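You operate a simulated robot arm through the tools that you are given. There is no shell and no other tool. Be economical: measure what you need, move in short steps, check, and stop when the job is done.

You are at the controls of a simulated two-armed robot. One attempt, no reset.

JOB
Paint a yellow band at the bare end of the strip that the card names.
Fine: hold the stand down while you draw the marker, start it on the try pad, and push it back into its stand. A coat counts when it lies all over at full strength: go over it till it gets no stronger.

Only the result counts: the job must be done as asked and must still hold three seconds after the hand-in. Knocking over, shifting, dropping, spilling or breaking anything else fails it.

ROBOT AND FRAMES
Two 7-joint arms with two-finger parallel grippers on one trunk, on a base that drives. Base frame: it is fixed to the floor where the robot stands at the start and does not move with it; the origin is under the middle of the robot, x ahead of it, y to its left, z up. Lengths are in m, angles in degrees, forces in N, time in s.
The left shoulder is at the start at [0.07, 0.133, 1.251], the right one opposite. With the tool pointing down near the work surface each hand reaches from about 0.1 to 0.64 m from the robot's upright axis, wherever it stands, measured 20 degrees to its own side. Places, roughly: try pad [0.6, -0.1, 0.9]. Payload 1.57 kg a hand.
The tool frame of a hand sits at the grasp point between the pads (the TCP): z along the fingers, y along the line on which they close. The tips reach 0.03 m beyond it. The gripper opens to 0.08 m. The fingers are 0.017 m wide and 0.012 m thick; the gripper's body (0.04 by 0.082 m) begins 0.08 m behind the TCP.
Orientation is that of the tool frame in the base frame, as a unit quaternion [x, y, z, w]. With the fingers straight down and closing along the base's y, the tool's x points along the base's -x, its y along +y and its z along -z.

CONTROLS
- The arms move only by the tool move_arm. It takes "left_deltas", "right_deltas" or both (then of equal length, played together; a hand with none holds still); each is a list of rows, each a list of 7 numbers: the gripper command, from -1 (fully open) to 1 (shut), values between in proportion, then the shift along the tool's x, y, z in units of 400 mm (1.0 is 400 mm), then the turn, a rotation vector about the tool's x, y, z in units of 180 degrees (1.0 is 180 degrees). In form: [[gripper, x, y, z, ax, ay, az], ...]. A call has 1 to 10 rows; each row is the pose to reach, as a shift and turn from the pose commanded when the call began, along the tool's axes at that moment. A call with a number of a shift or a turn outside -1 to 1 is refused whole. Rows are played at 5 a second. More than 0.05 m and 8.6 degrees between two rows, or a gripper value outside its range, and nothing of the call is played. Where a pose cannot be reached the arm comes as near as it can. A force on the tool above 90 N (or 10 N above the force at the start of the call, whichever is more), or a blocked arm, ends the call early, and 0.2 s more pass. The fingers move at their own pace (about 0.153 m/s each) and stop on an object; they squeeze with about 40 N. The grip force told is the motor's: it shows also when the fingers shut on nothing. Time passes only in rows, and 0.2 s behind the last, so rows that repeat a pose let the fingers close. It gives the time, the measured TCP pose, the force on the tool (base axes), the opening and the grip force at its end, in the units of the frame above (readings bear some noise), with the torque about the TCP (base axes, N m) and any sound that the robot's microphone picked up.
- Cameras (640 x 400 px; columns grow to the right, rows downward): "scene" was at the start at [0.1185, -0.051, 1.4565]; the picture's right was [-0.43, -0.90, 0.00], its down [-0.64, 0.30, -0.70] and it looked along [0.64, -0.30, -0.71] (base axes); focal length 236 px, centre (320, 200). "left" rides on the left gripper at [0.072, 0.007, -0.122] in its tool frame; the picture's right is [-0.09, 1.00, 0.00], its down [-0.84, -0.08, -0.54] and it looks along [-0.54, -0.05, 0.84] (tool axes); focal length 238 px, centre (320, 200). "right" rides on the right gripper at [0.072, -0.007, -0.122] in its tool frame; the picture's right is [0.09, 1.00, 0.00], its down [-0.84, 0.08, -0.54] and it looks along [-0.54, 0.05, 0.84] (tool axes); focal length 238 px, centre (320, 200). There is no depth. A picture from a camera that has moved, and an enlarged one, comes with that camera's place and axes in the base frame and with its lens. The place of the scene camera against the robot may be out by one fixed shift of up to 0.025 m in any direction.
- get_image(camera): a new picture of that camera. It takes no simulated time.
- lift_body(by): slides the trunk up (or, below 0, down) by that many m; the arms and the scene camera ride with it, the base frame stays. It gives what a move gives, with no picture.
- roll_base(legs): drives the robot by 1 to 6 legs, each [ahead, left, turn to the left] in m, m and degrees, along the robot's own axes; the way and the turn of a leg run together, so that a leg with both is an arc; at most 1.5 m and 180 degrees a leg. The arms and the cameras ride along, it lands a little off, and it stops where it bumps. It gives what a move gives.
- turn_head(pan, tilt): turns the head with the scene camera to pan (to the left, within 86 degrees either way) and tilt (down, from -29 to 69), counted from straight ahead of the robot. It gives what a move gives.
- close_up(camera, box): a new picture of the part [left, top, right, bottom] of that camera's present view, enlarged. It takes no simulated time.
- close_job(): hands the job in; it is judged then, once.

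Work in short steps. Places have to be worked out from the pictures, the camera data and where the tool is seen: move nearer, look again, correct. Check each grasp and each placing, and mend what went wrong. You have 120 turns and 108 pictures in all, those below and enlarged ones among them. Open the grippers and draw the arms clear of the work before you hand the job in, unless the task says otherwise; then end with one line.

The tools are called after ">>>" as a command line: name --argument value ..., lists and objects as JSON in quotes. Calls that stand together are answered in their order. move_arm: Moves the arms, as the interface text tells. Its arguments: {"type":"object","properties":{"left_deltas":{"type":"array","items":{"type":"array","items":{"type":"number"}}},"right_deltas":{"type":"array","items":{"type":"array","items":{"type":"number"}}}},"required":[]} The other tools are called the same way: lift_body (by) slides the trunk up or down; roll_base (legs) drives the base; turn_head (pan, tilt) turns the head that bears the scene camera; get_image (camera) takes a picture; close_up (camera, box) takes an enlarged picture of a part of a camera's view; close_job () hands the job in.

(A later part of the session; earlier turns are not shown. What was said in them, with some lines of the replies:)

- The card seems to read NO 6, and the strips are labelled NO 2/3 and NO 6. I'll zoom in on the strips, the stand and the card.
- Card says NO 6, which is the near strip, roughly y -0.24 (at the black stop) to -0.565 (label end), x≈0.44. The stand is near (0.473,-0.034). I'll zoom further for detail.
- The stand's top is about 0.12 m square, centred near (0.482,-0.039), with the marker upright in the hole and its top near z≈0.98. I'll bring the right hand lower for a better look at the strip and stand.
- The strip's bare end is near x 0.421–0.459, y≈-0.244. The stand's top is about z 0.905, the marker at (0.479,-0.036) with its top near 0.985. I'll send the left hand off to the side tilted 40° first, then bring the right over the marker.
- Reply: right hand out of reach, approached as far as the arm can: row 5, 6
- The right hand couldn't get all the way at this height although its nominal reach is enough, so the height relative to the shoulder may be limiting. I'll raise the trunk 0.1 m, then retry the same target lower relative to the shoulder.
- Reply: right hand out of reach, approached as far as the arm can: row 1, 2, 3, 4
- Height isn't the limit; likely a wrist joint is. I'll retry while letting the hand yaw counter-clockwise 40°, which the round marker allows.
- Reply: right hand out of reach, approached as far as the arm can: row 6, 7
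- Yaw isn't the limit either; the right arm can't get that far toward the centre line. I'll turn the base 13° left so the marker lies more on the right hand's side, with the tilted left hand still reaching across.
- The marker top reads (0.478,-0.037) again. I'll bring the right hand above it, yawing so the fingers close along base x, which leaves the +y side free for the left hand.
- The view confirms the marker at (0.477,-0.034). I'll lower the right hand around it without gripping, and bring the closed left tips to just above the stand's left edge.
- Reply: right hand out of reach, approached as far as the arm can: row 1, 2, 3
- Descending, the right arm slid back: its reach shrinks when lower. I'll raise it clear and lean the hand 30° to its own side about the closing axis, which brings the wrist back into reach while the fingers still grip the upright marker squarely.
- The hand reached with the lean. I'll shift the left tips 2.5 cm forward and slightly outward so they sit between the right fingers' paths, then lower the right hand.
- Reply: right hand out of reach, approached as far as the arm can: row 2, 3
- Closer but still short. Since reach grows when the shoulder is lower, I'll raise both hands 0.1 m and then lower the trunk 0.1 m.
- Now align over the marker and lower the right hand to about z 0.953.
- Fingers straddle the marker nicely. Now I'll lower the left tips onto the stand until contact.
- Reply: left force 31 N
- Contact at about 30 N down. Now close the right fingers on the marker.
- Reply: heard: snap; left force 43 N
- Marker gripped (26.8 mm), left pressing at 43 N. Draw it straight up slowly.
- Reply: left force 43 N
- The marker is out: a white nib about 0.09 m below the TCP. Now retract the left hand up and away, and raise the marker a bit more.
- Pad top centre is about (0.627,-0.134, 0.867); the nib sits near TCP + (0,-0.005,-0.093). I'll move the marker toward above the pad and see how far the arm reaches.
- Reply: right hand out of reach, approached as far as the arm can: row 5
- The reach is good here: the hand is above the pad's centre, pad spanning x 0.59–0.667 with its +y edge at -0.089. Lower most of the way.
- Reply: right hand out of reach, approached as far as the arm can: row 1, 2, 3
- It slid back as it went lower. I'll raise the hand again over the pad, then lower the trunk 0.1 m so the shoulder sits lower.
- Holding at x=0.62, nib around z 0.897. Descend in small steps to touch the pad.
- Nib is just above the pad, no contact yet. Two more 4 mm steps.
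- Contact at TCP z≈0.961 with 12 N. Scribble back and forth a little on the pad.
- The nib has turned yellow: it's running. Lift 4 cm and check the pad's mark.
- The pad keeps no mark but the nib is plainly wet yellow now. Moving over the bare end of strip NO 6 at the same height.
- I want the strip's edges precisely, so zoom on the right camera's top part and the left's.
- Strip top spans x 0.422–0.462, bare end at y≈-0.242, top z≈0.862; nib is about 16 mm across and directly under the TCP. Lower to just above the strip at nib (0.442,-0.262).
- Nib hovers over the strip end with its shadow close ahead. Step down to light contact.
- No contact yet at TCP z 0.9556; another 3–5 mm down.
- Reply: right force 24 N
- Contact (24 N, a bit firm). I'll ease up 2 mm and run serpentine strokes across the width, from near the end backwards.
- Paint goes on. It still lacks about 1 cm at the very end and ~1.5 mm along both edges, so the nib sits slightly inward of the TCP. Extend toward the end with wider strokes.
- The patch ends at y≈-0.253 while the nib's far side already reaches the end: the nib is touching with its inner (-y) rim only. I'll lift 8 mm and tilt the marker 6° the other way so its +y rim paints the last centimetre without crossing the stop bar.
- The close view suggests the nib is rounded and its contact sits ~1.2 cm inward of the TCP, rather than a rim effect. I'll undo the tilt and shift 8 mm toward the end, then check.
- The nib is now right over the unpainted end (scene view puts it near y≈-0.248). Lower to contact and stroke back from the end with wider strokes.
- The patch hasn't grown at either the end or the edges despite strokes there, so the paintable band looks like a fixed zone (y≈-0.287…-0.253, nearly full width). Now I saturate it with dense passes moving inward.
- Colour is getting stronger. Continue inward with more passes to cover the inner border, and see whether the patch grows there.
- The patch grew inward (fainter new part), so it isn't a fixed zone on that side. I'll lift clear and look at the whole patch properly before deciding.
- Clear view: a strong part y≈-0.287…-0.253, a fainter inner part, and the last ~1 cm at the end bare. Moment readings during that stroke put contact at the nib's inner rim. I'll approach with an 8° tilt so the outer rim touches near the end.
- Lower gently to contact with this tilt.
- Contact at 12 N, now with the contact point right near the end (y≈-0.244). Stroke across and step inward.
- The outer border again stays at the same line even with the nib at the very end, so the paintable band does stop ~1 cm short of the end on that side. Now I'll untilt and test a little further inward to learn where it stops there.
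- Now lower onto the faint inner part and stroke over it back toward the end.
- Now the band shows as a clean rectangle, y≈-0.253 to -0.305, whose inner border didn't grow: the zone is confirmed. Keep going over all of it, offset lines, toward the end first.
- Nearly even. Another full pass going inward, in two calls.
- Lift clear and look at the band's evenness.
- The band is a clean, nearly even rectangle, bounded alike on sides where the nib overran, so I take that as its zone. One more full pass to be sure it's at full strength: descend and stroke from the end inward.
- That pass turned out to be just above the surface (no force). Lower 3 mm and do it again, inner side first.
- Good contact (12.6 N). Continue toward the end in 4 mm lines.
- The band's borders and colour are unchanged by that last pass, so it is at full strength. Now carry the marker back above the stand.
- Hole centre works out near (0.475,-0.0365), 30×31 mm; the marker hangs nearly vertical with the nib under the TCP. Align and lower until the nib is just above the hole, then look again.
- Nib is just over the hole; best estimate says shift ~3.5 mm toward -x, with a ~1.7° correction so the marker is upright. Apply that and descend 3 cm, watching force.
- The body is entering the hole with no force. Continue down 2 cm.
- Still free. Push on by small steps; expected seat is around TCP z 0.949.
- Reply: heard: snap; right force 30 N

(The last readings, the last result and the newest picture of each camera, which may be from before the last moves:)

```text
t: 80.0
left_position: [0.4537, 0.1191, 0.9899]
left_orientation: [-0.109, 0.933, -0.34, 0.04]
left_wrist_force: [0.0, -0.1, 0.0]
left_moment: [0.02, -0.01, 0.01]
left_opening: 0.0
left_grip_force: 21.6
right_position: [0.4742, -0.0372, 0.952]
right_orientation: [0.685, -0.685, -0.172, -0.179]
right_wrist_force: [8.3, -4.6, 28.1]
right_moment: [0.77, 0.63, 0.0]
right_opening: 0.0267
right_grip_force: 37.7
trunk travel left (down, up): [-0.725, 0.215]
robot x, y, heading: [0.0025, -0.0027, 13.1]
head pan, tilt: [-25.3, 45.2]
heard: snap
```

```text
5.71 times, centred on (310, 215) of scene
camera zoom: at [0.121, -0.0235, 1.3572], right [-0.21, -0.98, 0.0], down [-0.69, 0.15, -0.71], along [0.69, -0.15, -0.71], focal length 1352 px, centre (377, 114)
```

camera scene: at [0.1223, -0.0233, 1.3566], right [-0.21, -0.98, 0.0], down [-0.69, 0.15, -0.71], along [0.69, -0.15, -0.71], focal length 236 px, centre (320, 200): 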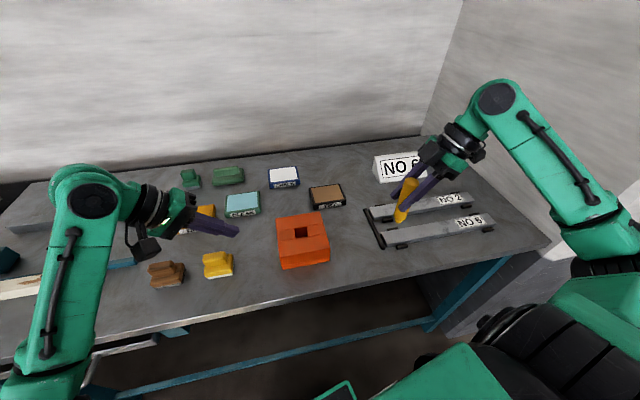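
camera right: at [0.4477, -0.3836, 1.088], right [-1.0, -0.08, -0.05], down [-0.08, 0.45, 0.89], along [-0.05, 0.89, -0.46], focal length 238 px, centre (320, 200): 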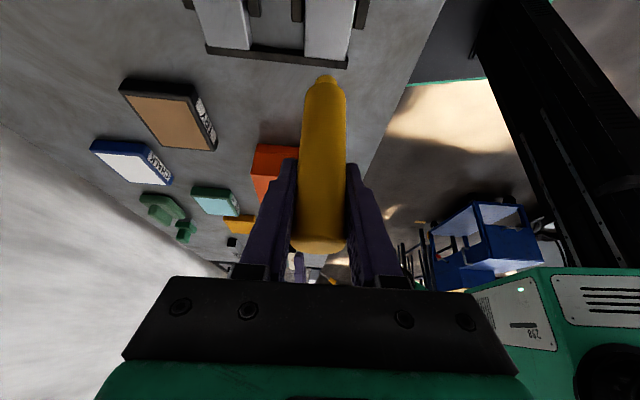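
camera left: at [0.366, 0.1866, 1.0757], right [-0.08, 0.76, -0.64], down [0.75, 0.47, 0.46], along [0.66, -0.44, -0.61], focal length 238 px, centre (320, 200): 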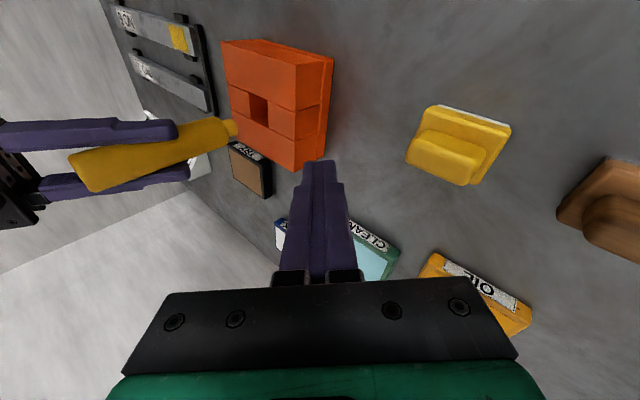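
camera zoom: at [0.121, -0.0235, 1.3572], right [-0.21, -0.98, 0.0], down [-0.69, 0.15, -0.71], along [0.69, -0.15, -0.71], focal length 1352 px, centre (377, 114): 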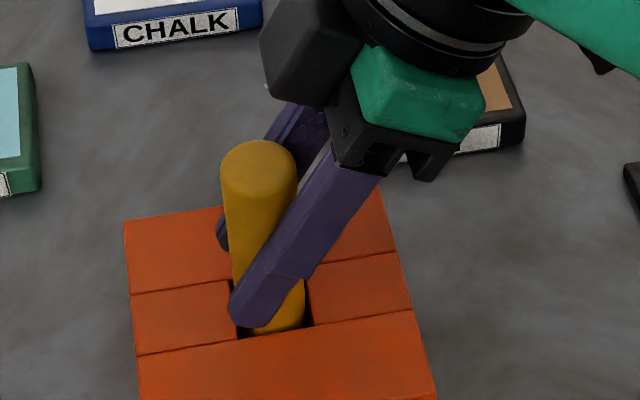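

"Snap": the marker is seated, with 28 N push. Ease the push and open the fingers.

>>> move_arm --right_deltas '[[1, -0.0047, 0, -0.0088, 0, 0, 0], [-0.25, -0.0047, 0, -0.0088, 0, 0, 0], [-0.25, -0.0047, 0, -0.0088, 0, 0, 0]]'

>>> close_up --camera "scene" --box '[270, 180, 350, 250]'

>>> close_up --camera "left" --box '[160, 30, 320, 190]'

```text
t: 80.8
left_position: [0.4544, 0.1202, 0.9878]
left_orientation: [-0.108, 0.934, -0.34, 0.039]
left_wrist_force: [-0.1, 0.3, 0.2]
left_moment: [0.04, 0.01, 0.02]
left_opening: 0.0
left_grip_force: 21.4
right_position: [0.4723, -0.0362, 0.9518]
right_orientation: [0.686, -0.686, -0.174, -0.172]
right_wrist_force: [0.3, 0.2, -0.4]
right_moment: [-0.03, 0.0, 0.03]
right_opening: 0.0499
right_grip_force: 0.0
trunk travel left (down, up): [-0.725, 0.215]
robot x, y, heading: [-0.0007, -0.0016, 13.3]
head pan, tilt: [-25.3, 45.2]
```

```text
5.71 times, centred on (310, 215) of scene
camera zoom: at [0.123, -0.0223, 1.3564], right [-0.21, -0.98, 0.0], down [-0.69, 0.15, -0.7], along [0.69, -0.15, -0.71], focal length 1352 px, centre (377, 114)
```

zoom: 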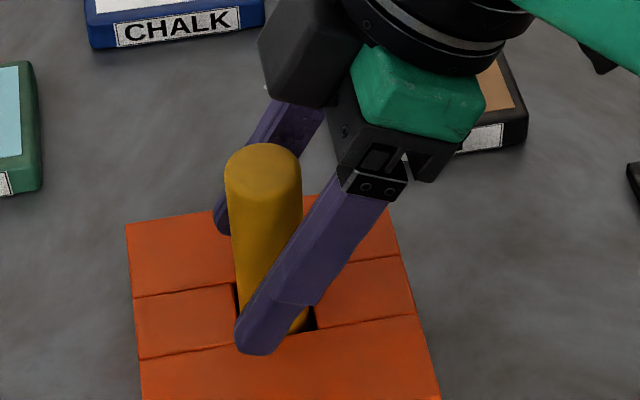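

```text
2.50 times, centred on (240, 110) of left
camera zoom: at [0.3651, 0.1851, 1.0762], right [-0.08, 0.76, -0.64], down [0.75, 0.47, 0.47], along [0.66, -0.44, -0.61], focal length 596 px, centre (520, 425)
```

zoom: 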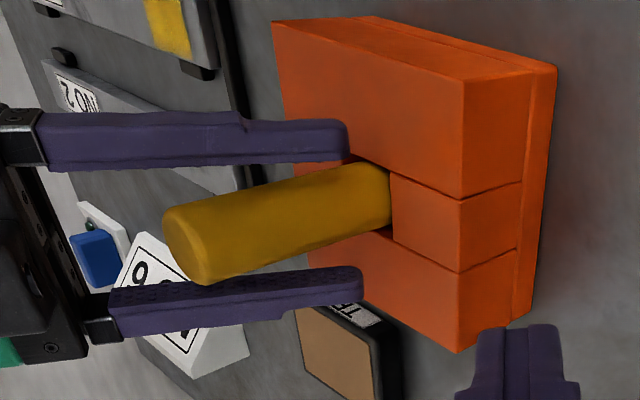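

The marker stands seated (top z≈0.99 as at the start). Withdraw the right hand straight up, and raise the left too.

>>> move_arm --right_deltas '[[-0.25, -0.04, 0, -0.073, 0, 0, 0], [-0.25, -0.08, 0, -0.147, 0, 0, 0], [-0.25, -0.1185, 0, -0.22, 0, 0, 0], [-0.5, -0.16, 0, -0.3, 0, 0, 0], [-1, -0.16, 0, -0.4, 0, 0, 0]]' --left_deltas '[[1, 0, 0, -0.1, 0, 0, 0], [1, 0, 0, -0.2, 0, 0, 0], [1, 0, 0, -0.3, 0, 0, 0], [-0.5, 0, 0, -0.35, 0, 0, 0], [-1, 0, 0, -0.35, 0, 0, 0]]'

>>> get_image --camera "scene"

>>> get_image --camera "left"

```text
t: 82.0
left_position: [0.4336, 0.2072, 1.0961]
left_orientation: [-0.108, 0.934, -0.339, 0.04]
left_wrist_force: [-0.3, 0.2, 0.2]
left_moment: [-0.01, 0.05, 0.0]
left_opening: 0.0798
left_grip_force: 0.0
right_position: [0.4711, -0.0582, 1.124]
right_orientation: [0.686, -0.685, -0.175, -0.174]
right_wrist_force: [0.1, 0.6, 0.1]
right_moment: [0.02, 0.0, 0.02]
right_opening: 0.08
right_grip_force: 0.1
trunk travel left (down, up): [-0.725, 0.215]
robot x, y, heading: [0.0025, -0.0058, 12.9]
head pan, tilt: [-25.3, 45.2]
```

```text
11 pictures are left
camera scene: at [0.1229, -0.0231, 1.3565], right [-0.21, -0.98, 0.0], down [-0.69, 0.15, -0.7], along [0.69, -0.15, -0.71], focal length 236 px, centre (320, 200)
```

scene: 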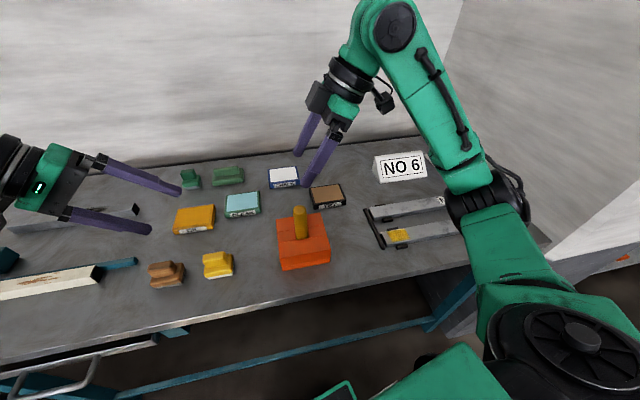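

```text
10 pictures are left
camera left: at [0.3444, 0.2722, 1.1836], right [-0.08, 0.76, -0.64], down [0.75, 0.47, 0.47], along [0.66, -0.44, -0.61], focal length 238 px, centre (320, 200)
```

left: 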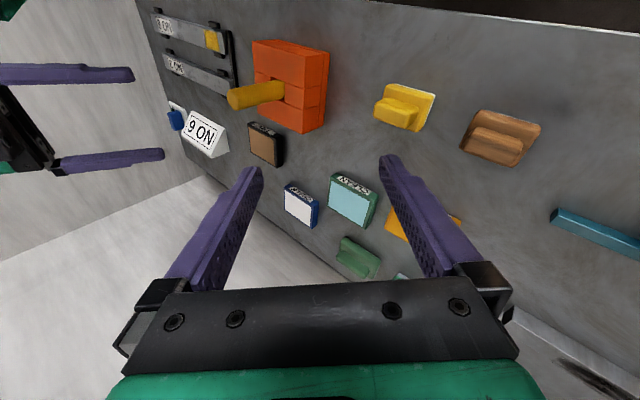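

Everything is in place and both hands are clear. One last close look at the band and stand.

>>> close_up --camera "scene" --box '[375, 215, 425, 255]'

>>> close_up --camera "left" --box '[180, 10, 340, 140]'

```text
10.00 times, centred on (400, 235) of scene
camera zoom: at [0.1229, -0.0231, 1.3565], right [-0.21, -0.98, 0.0], down [-0.69, 0.15, -0.7], along [0.69, -0.15, -0.71], focal length 2365 px, centre (-480, -150)
```

zoom: 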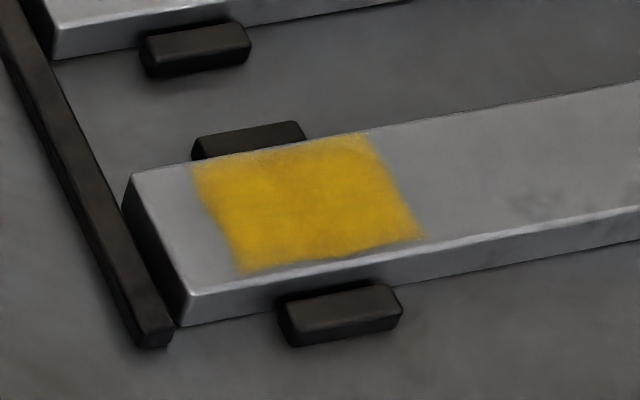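

```text
3.08 times, centred on (260, 75) of left
camera zoom: at [0.3444, 0.2722, 1.1836], right [-0.08, 0.76, -0.64], down [0.75, 0.47, 0.47], along [0.66, -0.44, -0.61], focal length 733 px, centre (505, 585)
```

zoom: 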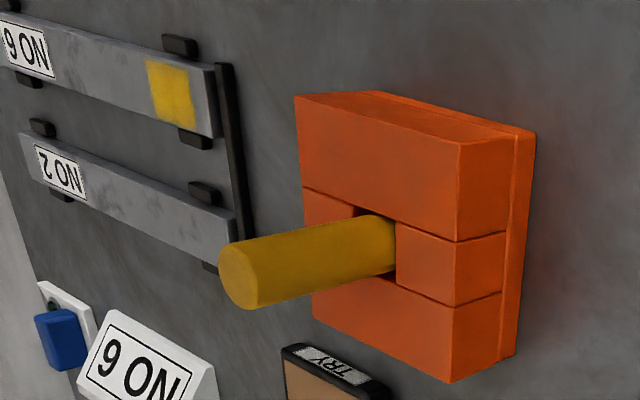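

The NO 6 band is even, and the marker sits upright in its unmoved stand. I'm handing in.

>>> close_job

```text
The job is handed in.
```

I painted the yellow band at the bare end of strip NO 6, seated the marker back in its stand with a snap, and drew both arms clear. The paint would not take on about the last 1 cm at the end or a thin margin along the sides. I took that as the edge of the band, and the colour looks full and even inside it.
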